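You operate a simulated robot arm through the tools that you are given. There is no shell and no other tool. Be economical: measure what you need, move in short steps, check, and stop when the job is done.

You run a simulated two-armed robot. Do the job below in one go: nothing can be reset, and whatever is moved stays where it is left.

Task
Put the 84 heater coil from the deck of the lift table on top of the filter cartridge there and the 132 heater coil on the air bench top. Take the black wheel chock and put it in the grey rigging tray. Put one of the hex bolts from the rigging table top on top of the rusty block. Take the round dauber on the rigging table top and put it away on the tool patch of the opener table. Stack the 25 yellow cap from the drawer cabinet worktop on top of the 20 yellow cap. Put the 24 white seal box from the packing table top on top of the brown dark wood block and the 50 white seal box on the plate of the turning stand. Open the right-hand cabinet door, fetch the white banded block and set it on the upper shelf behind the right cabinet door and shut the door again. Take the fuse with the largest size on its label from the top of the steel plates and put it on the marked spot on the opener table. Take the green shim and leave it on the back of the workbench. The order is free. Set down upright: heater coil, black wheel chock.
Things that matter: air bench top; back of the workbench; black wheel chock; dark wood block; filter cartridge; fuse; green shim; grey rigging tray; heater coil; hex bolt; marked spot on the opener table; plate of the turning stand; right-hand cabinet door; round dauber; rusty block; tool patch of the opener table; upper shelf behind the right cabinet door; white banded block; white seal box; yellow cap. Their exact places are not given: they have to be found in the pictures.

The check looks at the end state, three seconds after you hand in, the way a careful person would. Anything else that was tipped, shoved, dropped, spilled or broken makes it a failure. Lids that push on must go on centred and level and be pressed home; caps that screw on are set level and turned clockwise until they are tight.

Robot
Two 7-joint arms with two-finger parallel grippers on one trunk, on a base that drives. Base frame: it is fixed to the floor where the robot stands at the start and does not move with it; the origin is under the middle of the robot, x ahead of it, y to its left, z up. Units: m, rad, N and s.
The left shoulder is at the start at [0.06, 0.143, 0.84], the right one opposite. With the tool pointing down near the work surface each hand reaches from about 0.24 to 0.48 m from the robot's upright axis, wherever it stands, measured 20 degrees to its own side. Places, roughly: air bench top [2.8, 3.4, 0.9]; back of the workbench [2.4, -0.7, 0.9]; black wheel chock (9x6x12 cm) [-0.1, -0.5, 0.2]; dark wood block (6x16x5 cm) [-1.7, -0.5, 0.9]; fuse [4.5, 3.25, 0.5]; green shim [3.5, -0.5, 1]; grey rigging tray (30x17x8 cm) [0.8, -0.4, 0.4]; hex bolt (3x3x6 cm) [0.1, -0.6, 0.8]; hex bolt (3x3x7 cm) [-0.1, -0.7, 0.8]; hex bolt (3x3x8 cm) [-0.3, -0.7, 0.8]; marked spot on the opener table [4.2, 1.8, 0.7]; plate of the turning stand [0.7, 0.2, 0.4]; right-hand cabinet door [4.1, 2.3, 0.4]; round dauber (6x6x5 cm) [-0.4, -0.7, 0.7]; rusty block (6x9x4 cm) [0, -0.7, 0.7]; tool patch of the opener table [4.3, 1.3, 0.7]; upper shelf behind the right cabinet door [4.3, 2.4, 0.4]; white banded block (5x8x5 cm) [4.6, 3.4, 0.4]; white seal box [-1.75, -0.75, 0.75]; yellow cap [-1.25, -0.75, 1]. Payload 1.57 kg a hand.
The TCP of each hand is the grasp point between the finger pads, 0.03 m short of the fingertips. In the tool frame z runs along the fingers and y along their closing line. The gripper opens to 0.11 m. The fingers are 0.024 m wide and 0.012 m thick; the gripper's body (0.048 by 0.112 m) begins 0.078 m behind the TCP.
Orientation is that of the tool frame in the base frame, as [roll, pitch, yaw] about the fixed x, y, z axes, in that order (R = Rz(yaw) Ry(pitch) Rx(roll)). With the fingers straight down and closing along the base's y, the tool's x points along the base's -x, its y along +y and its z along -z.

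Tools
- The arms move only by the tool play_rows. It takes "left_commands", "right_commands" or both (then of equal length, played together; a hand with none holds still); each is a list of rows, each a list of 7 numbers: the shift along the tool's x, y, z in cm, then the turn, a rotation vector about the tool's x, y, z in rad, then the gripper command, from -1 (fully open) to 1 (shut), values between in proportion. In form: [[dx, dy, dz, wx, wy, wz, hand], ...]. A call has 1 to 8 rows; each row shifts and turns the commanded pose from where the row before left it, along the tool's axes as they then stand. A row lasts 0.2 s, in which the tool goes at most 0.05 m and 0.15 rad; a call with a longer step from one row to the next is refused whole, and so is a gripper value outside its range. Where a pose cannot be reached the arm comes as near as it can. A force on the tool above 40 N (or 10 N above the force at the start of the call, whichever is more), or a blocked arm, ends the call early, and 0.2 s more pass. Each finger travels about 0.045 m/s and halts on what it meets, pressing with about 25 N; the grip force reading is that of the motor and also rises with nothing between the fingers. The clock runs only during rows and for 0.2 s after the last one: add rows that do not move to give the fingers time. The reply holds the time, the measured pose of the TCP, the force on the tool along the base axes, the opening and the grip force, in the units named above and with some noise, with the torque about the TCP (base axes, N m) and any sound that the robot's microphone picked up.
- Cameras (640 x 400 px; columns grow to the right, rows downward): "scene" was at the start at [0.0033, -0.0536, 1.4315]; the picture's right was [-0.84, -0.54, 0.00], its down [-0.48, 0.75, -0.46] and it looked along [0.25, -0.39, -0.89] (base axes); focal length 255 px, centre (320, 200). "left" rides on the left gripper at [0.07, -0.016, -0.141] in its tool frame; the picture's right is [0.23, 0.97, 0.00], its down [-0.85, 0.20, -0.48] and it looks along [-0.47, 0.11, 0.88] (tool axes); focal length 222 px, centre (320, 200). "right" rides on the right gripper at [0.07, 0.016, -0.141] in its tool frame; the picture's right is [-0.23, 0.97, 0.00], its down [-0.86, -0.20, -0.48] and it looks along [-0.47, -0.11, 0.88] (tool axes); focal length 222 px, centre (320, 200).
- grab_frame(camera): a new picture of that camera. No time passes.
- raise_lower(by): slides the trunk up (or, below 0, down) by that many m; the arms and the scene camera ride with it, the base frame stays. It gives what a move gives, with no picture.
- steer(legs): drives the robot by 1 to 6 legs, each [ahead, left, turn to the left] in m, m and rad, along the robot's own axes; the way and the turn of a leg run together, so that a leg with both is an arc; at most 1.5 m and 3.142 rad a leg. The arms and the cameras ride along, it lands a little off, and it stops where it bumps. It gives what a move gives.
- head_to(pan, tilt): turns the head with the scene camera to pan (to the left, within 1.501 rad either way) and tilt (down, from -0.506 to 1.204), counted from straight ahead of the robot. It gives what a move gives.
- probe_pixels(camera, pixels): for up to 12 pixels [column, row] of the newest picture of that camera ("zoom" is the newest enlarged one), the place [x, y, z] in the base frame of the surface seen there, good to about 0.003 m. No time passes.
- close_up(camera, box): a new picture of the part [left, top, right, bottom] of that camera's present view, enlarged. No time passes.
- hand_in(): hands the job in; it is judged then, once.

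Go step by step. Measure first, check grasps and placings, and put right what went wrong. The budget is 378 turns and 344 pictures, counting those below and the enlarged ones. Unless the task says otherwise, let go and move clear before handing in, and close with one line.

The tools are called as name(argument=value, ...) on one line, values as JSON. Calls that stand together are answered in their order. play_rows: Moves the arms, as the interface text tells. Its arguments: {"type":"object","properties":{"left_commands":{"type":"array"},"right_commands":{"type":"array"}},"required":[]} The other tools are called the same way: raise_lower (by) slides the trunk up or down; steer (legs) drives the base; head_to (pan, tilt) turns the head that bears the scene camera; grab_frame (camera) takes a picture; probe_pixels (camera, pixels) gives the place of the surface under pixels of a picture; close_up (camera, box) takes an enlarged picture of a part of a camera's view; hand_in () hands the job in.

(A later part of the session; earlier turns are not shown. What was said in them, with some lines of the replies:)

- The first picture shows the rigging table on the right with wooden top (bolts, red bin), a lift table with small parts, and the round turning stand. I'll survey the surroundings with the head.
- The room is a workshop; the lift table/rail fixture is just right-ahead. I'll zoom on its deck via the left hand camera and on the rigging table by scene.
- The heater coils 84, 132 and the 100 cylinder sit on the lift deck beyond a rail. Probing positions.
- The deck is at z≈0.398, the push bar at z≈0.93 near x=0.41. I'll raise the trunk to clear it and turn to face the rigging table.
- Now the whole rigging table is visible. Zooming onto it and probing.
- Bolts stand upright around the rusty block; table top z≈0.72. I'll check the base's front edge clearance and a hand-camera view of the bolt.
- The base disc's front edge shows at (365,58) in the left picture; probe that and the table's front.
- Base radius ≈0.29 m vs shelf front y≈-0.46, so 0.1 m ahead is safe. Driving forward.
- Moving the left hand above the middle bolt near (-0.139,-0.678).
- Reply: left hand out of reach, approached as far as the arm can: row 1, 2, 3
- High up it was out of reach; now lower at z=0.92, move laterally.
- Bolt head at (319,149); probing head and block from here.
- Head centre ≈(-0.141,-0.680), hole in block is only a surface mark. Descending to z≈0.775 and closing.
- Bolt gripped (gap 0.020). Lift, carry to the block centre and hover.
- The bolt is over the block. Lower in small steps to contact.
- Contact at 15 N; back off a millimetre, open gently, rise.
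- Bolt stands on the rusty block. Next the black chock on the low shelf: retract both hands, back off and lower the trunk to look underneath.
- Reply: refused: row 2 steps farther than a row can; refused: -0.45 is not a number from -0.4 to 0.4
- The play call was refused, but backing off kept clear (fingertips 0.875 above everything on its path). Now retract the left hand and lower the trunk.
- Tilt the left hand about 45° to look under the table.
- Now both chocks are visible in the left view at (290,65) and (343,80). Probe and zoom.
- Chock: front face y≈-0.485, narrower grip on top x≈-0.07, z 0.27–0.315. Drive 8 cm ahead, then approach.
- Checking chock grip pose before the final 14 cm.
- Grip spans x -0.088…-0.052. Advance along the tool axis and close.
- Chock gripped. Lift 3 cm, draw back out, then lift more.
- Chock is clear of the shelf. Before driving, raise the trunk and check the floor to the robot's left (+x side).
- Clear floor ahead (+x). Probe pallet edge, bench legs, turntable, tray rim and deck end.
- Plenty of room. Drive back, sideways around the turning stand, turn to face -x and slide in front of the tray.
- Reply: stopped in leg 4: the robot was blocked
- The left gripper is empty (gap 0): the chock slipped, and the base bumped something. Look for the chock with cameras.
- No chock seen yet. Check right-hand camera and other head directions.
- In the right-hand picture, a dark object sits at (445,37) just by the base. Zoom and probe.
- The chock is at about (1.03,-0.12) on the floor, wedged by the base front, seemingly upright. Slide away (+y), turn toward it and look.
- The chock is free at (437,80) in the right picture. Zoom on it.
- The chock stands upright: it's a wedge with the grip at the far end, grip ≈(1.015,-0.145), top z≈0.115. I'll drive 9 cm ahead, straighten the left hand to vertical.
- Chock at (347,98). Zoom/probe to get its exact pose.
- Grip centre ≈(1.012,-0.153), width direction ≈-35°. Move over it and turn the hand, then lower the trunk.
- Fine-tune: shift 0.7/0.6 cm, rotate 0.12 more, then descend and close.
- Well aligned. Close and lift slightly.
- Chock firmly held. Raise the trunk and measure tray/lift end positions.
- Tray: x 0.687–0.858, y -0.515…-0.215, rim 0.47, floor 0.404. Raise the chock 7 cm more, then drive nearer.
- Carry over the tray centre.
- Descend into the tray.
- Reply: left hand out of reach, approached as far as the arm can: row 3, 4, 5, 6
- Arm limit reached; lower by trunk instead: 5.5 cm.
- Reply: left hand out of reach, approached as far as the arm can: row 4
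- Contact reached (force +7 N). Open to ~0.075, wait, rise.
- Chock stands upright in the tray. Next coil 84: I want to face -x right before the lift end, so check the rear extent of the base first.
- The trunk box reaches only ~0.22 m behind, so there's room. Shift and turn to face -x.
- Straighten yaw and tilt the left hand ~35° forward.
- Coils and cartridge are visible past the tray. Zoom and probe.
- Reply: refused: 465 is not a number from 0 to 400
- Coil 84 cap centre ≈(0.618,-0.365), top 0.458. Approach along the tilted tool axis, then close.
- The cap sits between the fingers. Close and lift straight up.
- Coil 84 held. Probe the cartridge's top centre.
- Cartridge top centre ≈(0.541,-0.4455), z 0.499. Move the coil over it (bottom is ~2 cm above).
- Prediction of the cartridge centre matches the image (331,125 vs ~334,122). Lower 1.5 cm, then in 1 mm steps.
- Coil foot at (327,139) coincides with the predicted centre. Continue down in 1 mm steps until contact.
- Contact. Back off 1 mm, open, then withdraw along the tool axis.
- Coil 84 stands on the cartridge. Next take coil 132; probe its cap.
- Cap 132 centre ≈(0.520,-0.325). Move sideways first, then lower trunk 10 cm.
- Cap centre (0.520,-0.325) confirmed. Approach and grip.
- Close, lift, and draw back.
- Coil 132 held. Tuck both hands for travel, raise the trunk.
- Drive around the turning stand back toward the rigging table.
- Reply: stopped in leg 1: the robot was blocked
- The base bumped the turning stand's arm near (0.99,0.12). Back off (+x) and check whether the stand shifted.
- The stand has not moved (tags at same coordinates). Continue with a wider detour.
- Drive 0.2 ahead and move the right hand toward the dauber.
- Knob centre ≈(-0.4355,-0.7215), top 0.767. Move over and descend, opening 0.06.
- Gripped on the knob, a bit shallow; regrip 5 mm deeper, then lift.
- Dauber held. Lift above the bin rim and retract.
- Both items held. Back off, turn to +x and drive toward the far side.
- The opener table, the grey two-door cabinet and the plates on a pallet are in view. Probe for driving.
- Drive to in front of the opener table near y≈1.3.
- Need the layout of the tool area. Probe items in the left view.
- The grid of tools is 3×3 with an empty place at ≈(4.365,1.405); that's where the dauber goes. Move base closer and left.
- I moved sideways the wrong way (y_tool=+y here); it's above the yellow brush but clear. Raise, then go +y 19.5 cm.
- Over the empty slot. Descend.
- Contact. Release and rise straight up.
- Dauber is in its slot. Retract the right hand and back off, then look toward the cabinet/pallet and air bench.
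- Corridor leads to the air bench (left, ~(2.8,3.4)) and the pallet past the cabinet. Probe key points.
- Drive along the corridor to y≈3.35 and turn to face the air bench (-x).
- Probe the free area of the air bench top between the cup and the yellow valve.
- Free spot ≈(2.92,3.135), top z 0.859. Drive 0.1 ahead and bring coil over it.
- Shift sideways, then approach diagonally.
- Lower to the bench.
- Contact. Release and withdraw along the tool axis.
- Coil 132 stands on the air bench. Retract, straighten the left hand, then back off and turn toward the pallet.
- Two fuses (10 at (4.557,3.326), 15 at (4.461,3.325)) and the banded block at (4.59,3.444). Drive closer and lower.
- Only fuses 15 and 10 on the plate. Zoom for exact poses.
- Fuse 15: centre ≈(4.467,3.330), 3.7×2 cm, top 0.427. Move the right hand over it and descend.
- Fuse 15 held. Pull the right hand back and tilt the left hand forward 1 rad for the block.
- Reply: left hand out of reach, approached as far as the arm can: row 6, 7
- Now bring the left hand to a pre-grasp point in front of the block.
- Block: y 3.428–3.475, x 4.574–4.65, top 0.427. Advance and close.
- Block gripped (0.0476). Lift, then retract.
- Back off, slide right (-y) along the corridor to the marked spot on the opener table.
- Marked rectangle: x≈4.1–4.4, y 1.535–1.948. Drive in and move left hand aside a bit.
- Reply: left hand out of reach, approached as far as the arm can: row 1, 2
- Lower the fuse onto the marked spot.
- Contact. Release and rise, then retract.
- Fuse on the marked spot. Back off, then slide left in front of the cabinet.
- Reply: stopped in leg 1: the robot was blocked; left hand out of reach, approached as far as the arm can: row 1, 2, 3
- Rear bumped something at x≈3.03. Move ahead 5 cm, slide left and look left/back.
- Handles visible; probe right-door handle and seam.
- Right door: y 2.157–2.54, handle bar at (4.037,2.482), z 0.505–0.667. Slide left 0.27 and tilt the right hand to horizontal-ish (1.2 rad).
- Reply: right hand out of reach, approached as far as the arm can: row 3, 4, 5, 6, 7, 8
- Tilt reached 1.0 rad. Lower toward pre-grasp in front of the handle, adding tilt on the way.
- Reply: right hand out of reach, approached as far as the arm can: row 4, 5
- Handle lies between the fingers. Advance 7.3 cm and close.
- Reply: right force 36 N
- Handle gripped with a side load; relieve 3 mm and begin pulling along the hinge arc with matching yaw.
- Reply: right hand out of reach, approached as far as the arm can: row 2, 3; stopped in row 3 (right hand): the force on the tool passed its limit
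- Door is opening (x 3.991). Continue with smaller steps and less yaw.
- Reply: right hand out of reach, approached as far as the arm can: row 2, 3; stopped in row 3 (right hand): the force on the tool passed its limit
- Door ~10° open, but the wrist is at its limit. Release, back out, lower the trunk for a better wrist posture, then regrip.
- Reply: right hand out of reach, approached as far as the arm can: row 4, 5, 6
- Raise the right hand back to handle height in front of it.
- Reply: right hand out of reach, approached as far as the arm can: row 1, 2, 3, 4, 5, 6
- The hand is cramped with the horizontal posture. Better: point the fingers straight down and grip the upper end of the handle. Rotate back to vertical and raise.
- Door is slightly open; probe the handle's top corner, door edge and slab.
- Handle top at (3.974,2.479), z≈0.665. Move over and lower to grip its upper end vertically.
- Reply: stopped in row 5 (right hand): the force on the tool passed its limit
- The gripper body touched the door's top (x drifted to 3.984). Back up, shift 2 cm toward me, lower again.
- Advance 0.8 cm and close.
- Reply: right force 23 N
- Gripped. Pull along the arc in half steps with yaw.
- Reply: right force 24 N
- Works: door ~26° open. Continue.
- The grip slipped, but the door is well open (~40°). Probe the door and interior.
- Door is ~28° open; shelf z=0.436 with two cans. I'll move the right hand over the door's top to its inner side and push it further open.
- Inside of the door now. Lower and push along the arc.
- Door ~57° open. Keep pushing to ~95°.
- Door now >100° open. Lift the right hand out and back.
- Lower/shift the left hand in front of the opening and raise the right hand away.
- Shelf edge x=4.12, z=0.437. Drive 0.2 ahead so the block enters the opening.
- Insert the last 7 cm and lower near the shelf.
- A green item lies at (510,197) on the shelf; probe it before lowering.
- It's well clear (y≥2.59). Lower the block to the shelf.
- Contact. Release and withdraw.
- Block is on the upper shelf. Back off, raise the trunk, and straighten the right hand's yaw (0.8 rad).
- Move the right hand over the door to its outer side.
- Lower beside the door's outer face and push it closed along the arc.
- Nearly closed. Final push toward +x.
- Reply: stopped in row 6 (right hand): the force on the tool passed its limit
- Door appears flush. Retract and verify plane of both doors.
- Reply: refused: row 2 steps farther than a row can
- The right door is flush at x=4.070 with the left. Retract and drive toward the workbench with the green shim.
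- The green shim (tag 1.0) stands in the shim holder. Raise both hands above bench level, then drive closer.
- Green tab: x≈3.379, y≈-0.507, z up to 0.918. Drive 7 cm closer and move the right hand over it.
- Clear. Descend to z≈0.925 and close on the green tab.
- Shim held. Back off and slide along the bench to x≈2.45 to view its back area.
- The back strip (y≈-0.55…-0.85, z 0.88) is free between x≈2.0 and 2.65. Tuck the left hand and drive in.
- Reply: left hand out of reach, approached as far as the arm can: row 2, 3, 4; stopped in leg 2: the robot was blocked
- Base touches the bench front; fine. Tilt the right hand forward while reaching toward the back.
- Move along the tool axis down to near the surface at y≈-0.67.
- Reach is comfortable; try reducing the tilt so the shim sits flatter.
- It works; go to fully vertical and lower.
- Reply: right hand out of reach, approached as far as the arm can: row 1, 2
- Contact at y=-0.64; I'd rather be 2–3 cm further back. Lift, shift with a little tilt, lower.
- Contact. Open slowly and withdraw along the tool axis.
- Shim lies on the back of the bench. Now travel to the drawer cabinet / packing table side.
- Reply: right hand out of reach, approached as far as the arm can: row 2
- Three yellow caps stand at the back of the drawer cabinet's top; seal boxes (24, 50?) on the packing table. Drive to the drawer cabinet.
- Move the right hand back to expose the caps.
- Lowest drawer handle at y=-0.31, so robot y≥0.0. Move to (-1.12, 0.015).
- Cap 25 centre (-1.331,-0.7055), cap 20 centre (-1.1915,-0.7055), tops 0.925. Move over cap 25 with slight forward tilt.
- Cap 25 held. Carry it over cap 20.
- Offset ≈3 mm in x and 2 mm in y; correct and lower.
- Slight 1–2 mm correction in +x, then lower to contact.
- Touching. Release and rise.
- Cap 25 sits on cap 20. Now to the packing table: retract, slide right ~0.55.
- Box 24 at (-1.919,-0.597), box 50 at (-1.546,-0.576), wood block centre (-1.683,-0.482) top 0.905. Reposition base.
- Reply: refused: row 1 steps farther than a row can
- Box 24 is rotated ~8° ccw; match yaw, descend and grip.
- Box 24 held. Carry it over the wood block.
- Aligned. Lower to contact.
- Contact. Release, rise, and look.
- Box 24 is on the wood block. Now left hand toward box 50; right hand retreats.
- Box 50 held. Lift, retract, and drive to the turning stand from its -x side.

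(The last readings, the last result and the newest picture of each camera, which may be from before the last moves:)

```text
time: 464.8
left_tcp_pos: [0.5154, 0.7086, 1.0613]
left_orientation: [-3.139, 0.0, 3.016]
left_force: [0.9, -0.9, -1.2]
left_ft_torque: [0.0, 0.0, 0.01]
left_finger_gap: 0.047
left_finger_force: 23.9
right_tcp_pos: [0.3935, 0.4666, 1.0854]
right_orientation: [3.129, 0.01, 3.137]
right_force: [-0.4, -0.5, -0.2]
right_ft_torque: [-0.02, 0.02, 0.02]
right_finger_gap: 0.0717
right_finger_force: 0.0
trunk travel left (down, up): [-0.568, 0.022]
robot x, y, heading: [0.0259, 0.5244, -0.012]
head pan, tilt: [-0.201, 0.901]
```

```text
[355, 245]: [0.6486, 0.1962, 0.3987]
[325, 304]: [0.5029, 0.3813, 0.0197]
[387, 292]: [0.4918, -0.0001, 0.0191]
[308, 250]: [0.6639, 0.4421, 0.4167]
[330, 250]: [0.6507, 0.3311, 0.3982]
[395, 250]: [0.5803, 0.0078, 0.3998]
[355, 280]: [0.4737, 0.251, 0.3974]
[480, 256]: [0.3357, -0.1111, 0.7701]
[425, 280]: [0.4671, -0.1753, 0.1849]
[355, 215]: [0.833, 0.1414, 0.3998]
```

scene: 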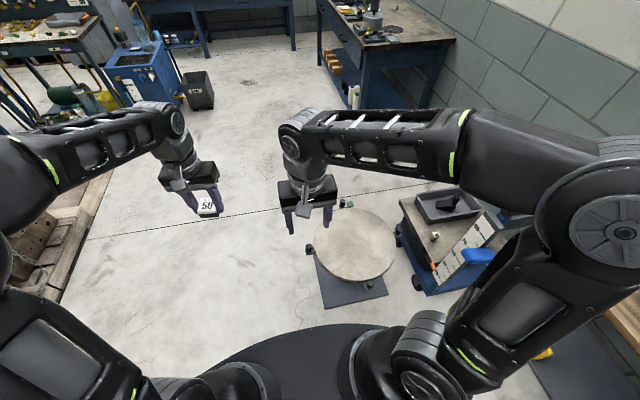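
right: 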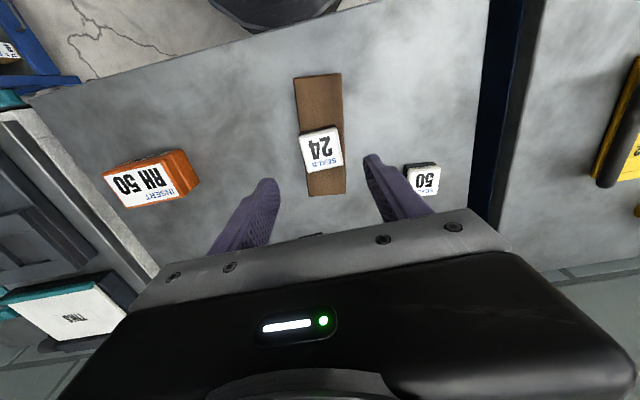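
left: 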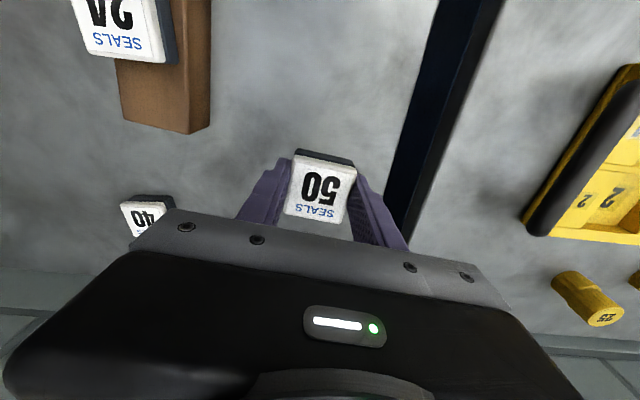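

Plate centre ≈(0.68,0.195). Shift right hand outward, and drive to (0.13,0.1).

play_rows(right_commands=[[2, -4, 0, 0, 0, 0, 0], [2, -4, 0, 0, 0, 0, 0], [0, -2, 0, 0, 0, 0, 0]])

steer(legs=[[0.1, -0.41, 0.01]])

raise_lower(by=-0.12)

grab_frame(camera="left")

grab_frame(camera="scene")

```text
time: 465.6
left_tcp_pos: [0.5161, 0.7076, 1.0607]
left_orientation: [-3.139, -0.002, 3.016]
left_force: [0.1, 0.2, -0.4]
left_ft_torque: [0.01, 0.01, -0.03]
left_finger_gap: 0.0469
left_finger_force: 25.3
right_tcp_pos: [0.3509, 0.3662, 1.082]
right_orientation: [3.128, 0.009, 3.135]
right_force: [0.9, -0.7, -0.7]
right_ft_torque: [0.0, -0.01, -0.02]
right_finger_gap: 0.055
right_finger_force: 0.1
trunk travel left (down, up): [-0.568, 0.022]
robot x, y, heading: [0.0286, 0.5227, -0.011]
head pan, tilt: [-0.201, 0.901]
```

```text
time: 468.2
left_tcp_pos: [0.6149, 0.3109, 1.0598]
left_orientation: [-3.14, -0.002, 3.029]
left_force: [-0.7, -0.4, -0.7]
left_ft_torque: [0.0, 0.06, 0.01]
left_finger_gap: 0.047
left_finger_force: 25.0
right_tcp_pos: [0.4534, -0.0326, 1.0831]
right_orientation: [3.126, 0.009, -3.137]
right_force: [0.6, -0.5, 0.6]
right_ft_torque: [0.02, 0.0, -0.01]
right_finger_gap: 0.0551
right_finger_force: 0.0
trunk travel left (down, up): [-0.568, 0.022]
robot x, y, heading: [0.1272, 0.1225, 0.001]
head pan, tilt: [-0.201, 0.901]
```

```text
time: 469.7
left_tcp_pos: [0.6139, 0.3111, 0.9405]
left_orientation: [-3.139, -0.001, 3.027]
left_force: [1.1, -0.4, -0.6]
left_ft_torque: [0.01, -0.01, -0.02]
left_finger_gap: 0.047
left_finger_force: 25.5
right_tcp_pos: [0.4543, -0.0318, 0.9635]
right_orientation: [3.128, 0.012, -3.137]
right_force: [0.3, 0.9, -0.2]
right_ft_torque: [0.0, -0.02, 0.0]
right_finger_gap: 0.0551
right_finger_force: 0.1
trunk travel left (down, up): [-0.448, 0.142]
robot x, y, heading: [0.1283, 0.1202, -0.003]
head pan, tilt: [-0.201, 0.901]
```

```text
116 pictures are left
```

left: 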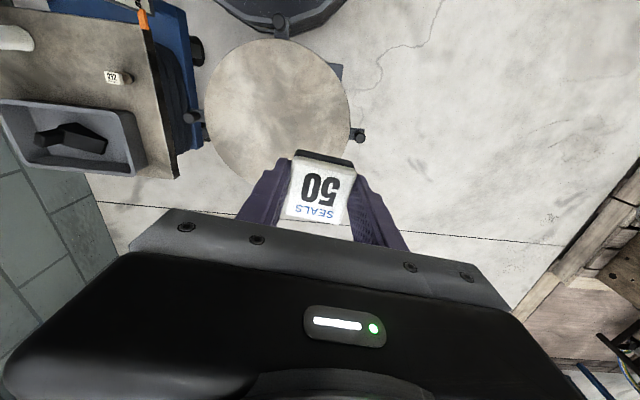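

```text
115 pictures are left
```

scene: 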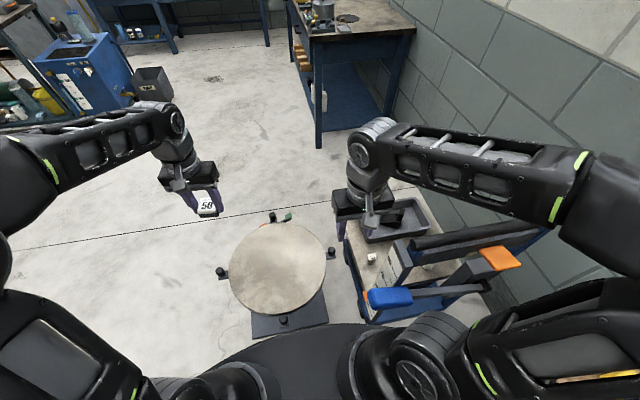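

play_rows(left_commands=[[-0.4, -3.67, 3, 0, 0, 0, 1], [-0.4, -3.67, 3, 0, 0, 0, 1], [-0.4, -3.67, 3, 0, 0, 0, 1], [0, 0, 4.8, 0, 0, 0, 1], [0, 0, 4.8, 0, 0, 0, 1], [0, 0, 4.8, 0, 0, 0, 1], [0, 0, 4.8, 0, 0, 0, 1], [0, 0, 4.8, 0, 0, 0, 1]])

grab_frame(camera="left")

```text
time: 471.5
left_tcp_pos: [0.6139, 0.2015, 0.6081]
left_orientation: [-3.14, 0.001, 3.029]
left_force: [-0.6, -0.6, -0.3]
left_ft_torque: [-0.02, -0.02, -0.03]
left_finger_gap: 0.047
left_finger_force: 25.7
right_tcp_pos: [0.4547, -0.0309, 0.9631]
right_orientation: [3.128, 0.009, -3.138]
right_force: [-0.7, 0.0, -0.4]
right_ft_torque: [0.0, 0.02, -0.01]
right_finger_gap: 0.0549
right_finger_force: 0.1
trunk travel left (down, up): [-0.448, 0.142]
robot x, y, heading: [0.1248, 0.1239, -0.001]
head pan, tilt: [-0.201, 0.901]
```

```text
114 pictures are left
```

left: 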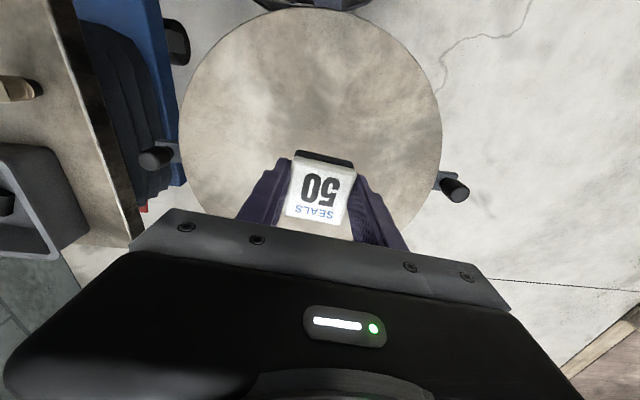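

play_rows(left_commands=[[-1, 0, 4.2, 0, 0, 0, 1], [-1, 0, 4.2, 0, 0, 0, 1], [-1, 0, 4.2, 0, 0, 0, 1], [0, 0, 3.8, 0, 0, 0, 1], [0, 0, 0.3, 0, 0, 0, 1], [0, 0, 0.2, 0, 0, 0, 1]])

```text
time: 472.9
left_tcp_pos: [0.6433, 0.1967, 0.4417]
left_orientation: [-3.139, 0.0, 3.026]
left_force: [0.8, -0.1, -0.3]
left_ft_torque: [-0.02, 0.0, -0.01]
left_finger_gap: 0.0472
left_finger_force: 25.2
right_tcp_pos: [0.4535, -0.0321, 0.9624]
right_orientation: [3.127, 0.009, -3.138]
right_force: [0.3, 0.6, 0.2]
right_ft_torque: [0.0, -0.01, -0.01]
right_finger_gap: 0.0551
right_finger_force: 0.1
trunk travel left (down, up): [-0.448, 0.142]
robot x, y, heading: [0.1261, 0.1251, 0.002]
head pan, tilt: [-0.201, 0.901]
```

play_rows(left_commands=[[0, 0, 0.3, 0, 0, 0, 1], [0, 0, 0.2, 0, 0, 0, 1], [0, 0, 0.15, 0, 0, 0, 1], [0, 0, 0.15, 0, 0, 0, 1]])

```text
time: 473.9
left_tcp_pos: [0.6426, 0.1955, 0.435]
left_orientation: [-3.14, 0.0, 3.027]
left_force: [-2.2, 1.1, 6.3]
left_ft_torque: [0.1, -0.07, 0.03]
left_finger_gap: 0.0471
left_finger_force: 24.6
right_tcp_pos: [0.4527, -0.0316, 0.9622]
right_orientation: [3.128, 0.011, -3.137]
right_force: [0.3, 0.7, 0.4]
right_ft_torque: [0.0, 0.04, 0.01]
right_finger_gap: 0.055
right_finger_force: 0.0
trunk travel left (down, up): [-0.448, 0.142]
robot x, y, heading: [0.1278, 0.1212, -0.002]
head pan, tilt: [-0.201, 0.901]
```

Contact. Release and rise.

play_rows(left_commands=[[0, 0, 0, 0, 0, 0, 0], [0, 0, 0, 0, 0, 0, -0.3], [0, 0, 0, 0, 0, 0, -0.4], [0, 0, -3, 0, 0, 0, -0.4], [0, 0, -4.8, 0, 0, 0, -0.4], [0, 0, -4.8, 0, 0, 0, -0.4], [0, 0, -4.8, 0, 0, 0, -0.4], [0, 0, -4.8, 0, 0, 0, -0.4]])

grab_frame(camera="left")

```text
time: 475.7
left_tcp_pos: [0.6425, 0.1964, 0.6566]
left_orientation: [-3.139, -0.002, 3.026]
left_force: [-0.5, 0.4, 0.8]
left_ft_torque: [-0.03, 0.02, 0.0]
left_finger_gap: 0.0769
left_finger_force: 0.1
right_tcp_pos: [0.4532, -0.0309, 0.9628]
right_orientation: [3.128, 0.009, -3.138]
right_force: [-1.3, -0.5, 0.5]
right_ft_torque: [-0.02, -0.04, 0.02]
right_finger_gap: 0.0548
right_finger_force: 0.0
trunk travel left (down, up): [-0.448, 0.142]
robot x, y, heading: [0.1292, 0.1242, -0.002]
head pan, tilt: [-0.201, 0.901]
```

```text
113 pictures are left
```

left: 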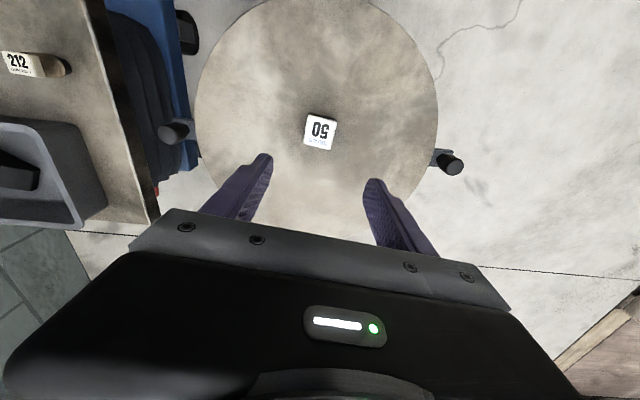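

Box 50 is on the plate. Final check of the lift table stack, chock and bolt from here.

play_rows(left_commands=[[1, 0, -4.8, 0, 0, 0, -0.4], [1, 0, -4.8, 0, 0, 0, -0.4], [1, 0, -4.8, 0, 0, 0, -0.4], [1, 0, -4.8, 0, 0, 0, -0.4]])

steer(legs=[[-0.15, 0.35, 0]])

head_to(pan=-0.8, tilt=0.7)

grab_frame(camera="scene")

close_up(camera="scene", box=[130, 100, 430, 290])

```text
time: 476.7
left_tcp_pos: [0.6053, 0.1984, 0.8508]
left_orientation: [-3.139, -0.002, 3.027]
left_force: [0.4, 0.7, -0.1]
left_ft_torque: [0.02, -0.01, 0.0]
left_finger_gap: 0.077
left_finger_force: 0.0
right_tcp_pos: [0.4532, -0.0317, 0.9629]
right_orientation: [3.128, 0.012, -3.139]
right_force: [-0.2, 0.0, -0.3]
right_ft_torque: [0.0, -0.01, 0.0]
right_finger_gap: 0.0548
right_finger_force: 0.0
trunk travel left (down, up): [-0.448, 0.142]
robot x, y, heading: [0.1277, 0.1214, 0.003]
head pan, tilt: [-0.201, 0.901]
```

```text
time: 479.1
left_tcp_pos: [0.4551, 0.5551, 0.8503]
left_orientation: [-3.14, 0.001, 3.032]
left_force: [0.2, 0.1, 0.8]
left_ft_torque: [-0.02, -0.02, 0.02]
left_finger_gap: 0.0771
left_finger_force: 0.0
right_tcp_pos: [0.305, 0.3232, 0.9632]
right_orientation: [3.128, 0.01, -3.135]
right_force: [-1.5, 0.4, -0.2]
right_ft_torque: [0.0, -0.01, 0.02]
right_finger_gap: 0.0553
right_finger_force: 0.2
trunk travel left (down, up): [-0.448, 0.142]
robot x, y, heading: [-0.0226, 0.4748, 0.008]
head pan, tilt: [-0.201, 0.901]
```

```text
time: 480.1
left_tcp_pos: [0.4552, 0.5525, 0.8486]
left_orientation: [-3.139, 0.0, 3.031]
left_force: [-0.9, 0.6, -0.2]
left_ft_torque: [0.02, -0.01, 0.0]
left_finger_gap: 0.0771
left_finger_force: 0.0
right_tcp_pos: [0.3045, 0.3222, 0.9637]
right_orientation: [3.128, 0.01, -3.134]
right_force: [-0.2, -0.4, -0.6]
right_ft_torque: [0.01, -0.01, 0.02]
right_finger_gap: 0.0548
right_finger_force: 0.1
trunk travel left (down, up): [-0.448, 0.142]
robot x, y, heading: [-0.0221, 0.4752, 0.011]
head pan, tilt: [-0.799, 0.7]
```

```text
112 pictures are left
```

scene: 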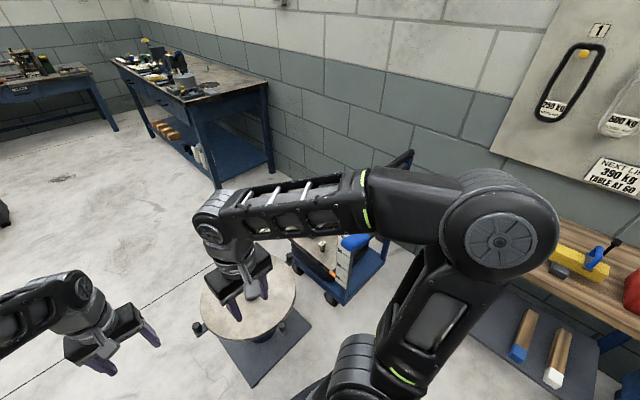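

```text
2.11 times, centred on (280, 195) of scene
```

zoom: 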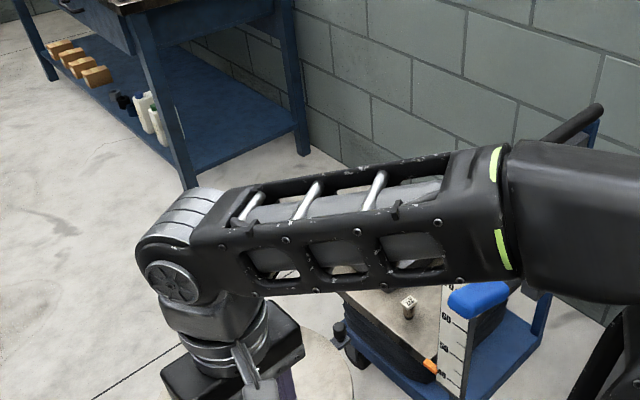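

steer(legs=[[0.3, 0.6, 0], [0, 0, -1.3]])

head_to(pan=0, tilt=0.6)

grab_frame(camera="scene")

close_up(camera="scene", box=[240, 140, 400, 240])

```text
time: 487.0
left_tcp_pos: [0.4683, 0.6228, 0.8486]
left_orientation: [-3.141, 0.001, 1.712]
left_force: [-1.2, 1.2, -0.3]
left_ft_torque: [-0.02, -0.01, 0.02]
left_finger_gap: 0.0768
left_finger_force: 0.1
right_tcp_pos: [0.2044, 0.7115, 0.9633]
right_orientation: [3.127, 0.009, 1.831]
right_force: [-0.6, 0.3, 0.1]
right_ft_torque: [0.01, 0.02, 0.0]
right_finger_gap: 0.055
right_finger_force: 0.0
trunk travel left (down, up): [-0.448, 0.142]
robot x, y, heading: [0.2713, 1.0676, -1.316]
head pan, tilt: [-0.799, 0.7]
```

```text
time: 488.1
left_tcp_pos: [0.4677, 0.6231, 0.8489]
left_orientation: [-3.141, -0.001, 1.713]
left_force: [0.5, 1.1, -0.1]
left_ft_torque: [-0.01, 0.03, 0.06]
left_finger_gap: 0.077
left_finger_force: 0.0
right_tcp_pos: [0.2054, 0.7111, 0.9626]
right_orientation: [3.128, 0.011, 1.831]
right_force: [-0.4, 1.0, -0.1]
right_ft_torque: [-0.02, 0.0, 0.02]
right_finger_gap: 0.0551
right_finger_force: 0.2
trunk travel left (down, up): [-0.448, 0.142]
robot x, y, heading: [0.2701, 1.0699, -1.313]
head pan, tilt: [0.0, 0.6]
```

```text
110 pictures are left
```

scene: 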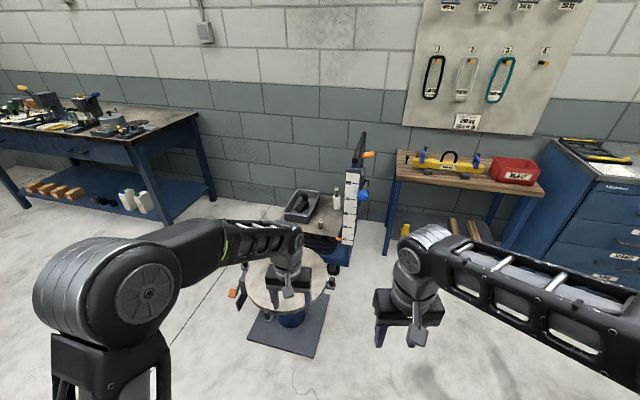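

```text
4.00 times, centred on (320, 190) of scene
```

zoom: 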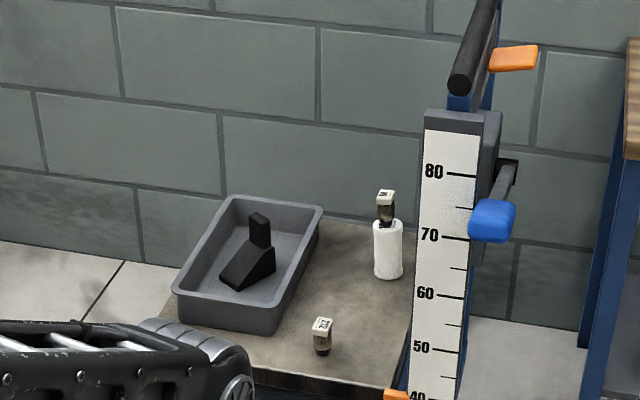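

close_up(camera="scene", box=[390, 140, 550, 200])

close_up(camera="scene", box=[230, 250, 340, 330])

```text
4.00 times, centred on (470, 170) of scene
```

zoom: 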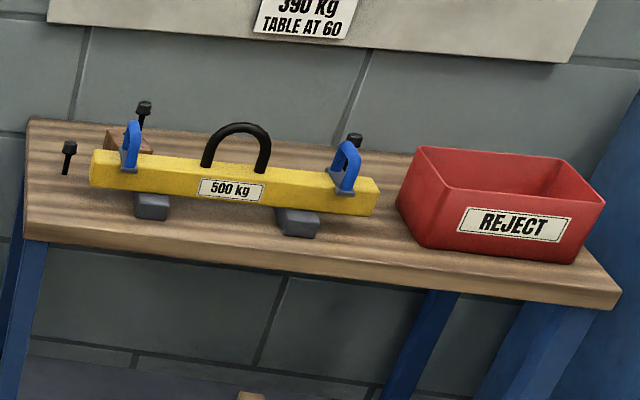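

```text
5.00 times, centred on (285, 290) of scene
```

zoom: 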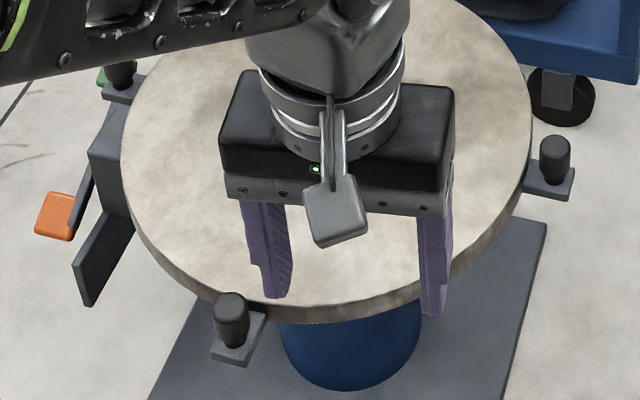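

The bolt still stands on the rusty block. Coil 84 is on the cartridge, the chock is upright in the tray, and both hands are empty and clear, so I'm handing in.

hand_in()

```text
The job is handed in.
```

All the placings are done and handed in. On the way, the black chock slipped out of the gripper onto the floor and I picked it up again, and the base bumped obstacles a few times; the turning stand measured unmoved, and I saw nothing else shifted.
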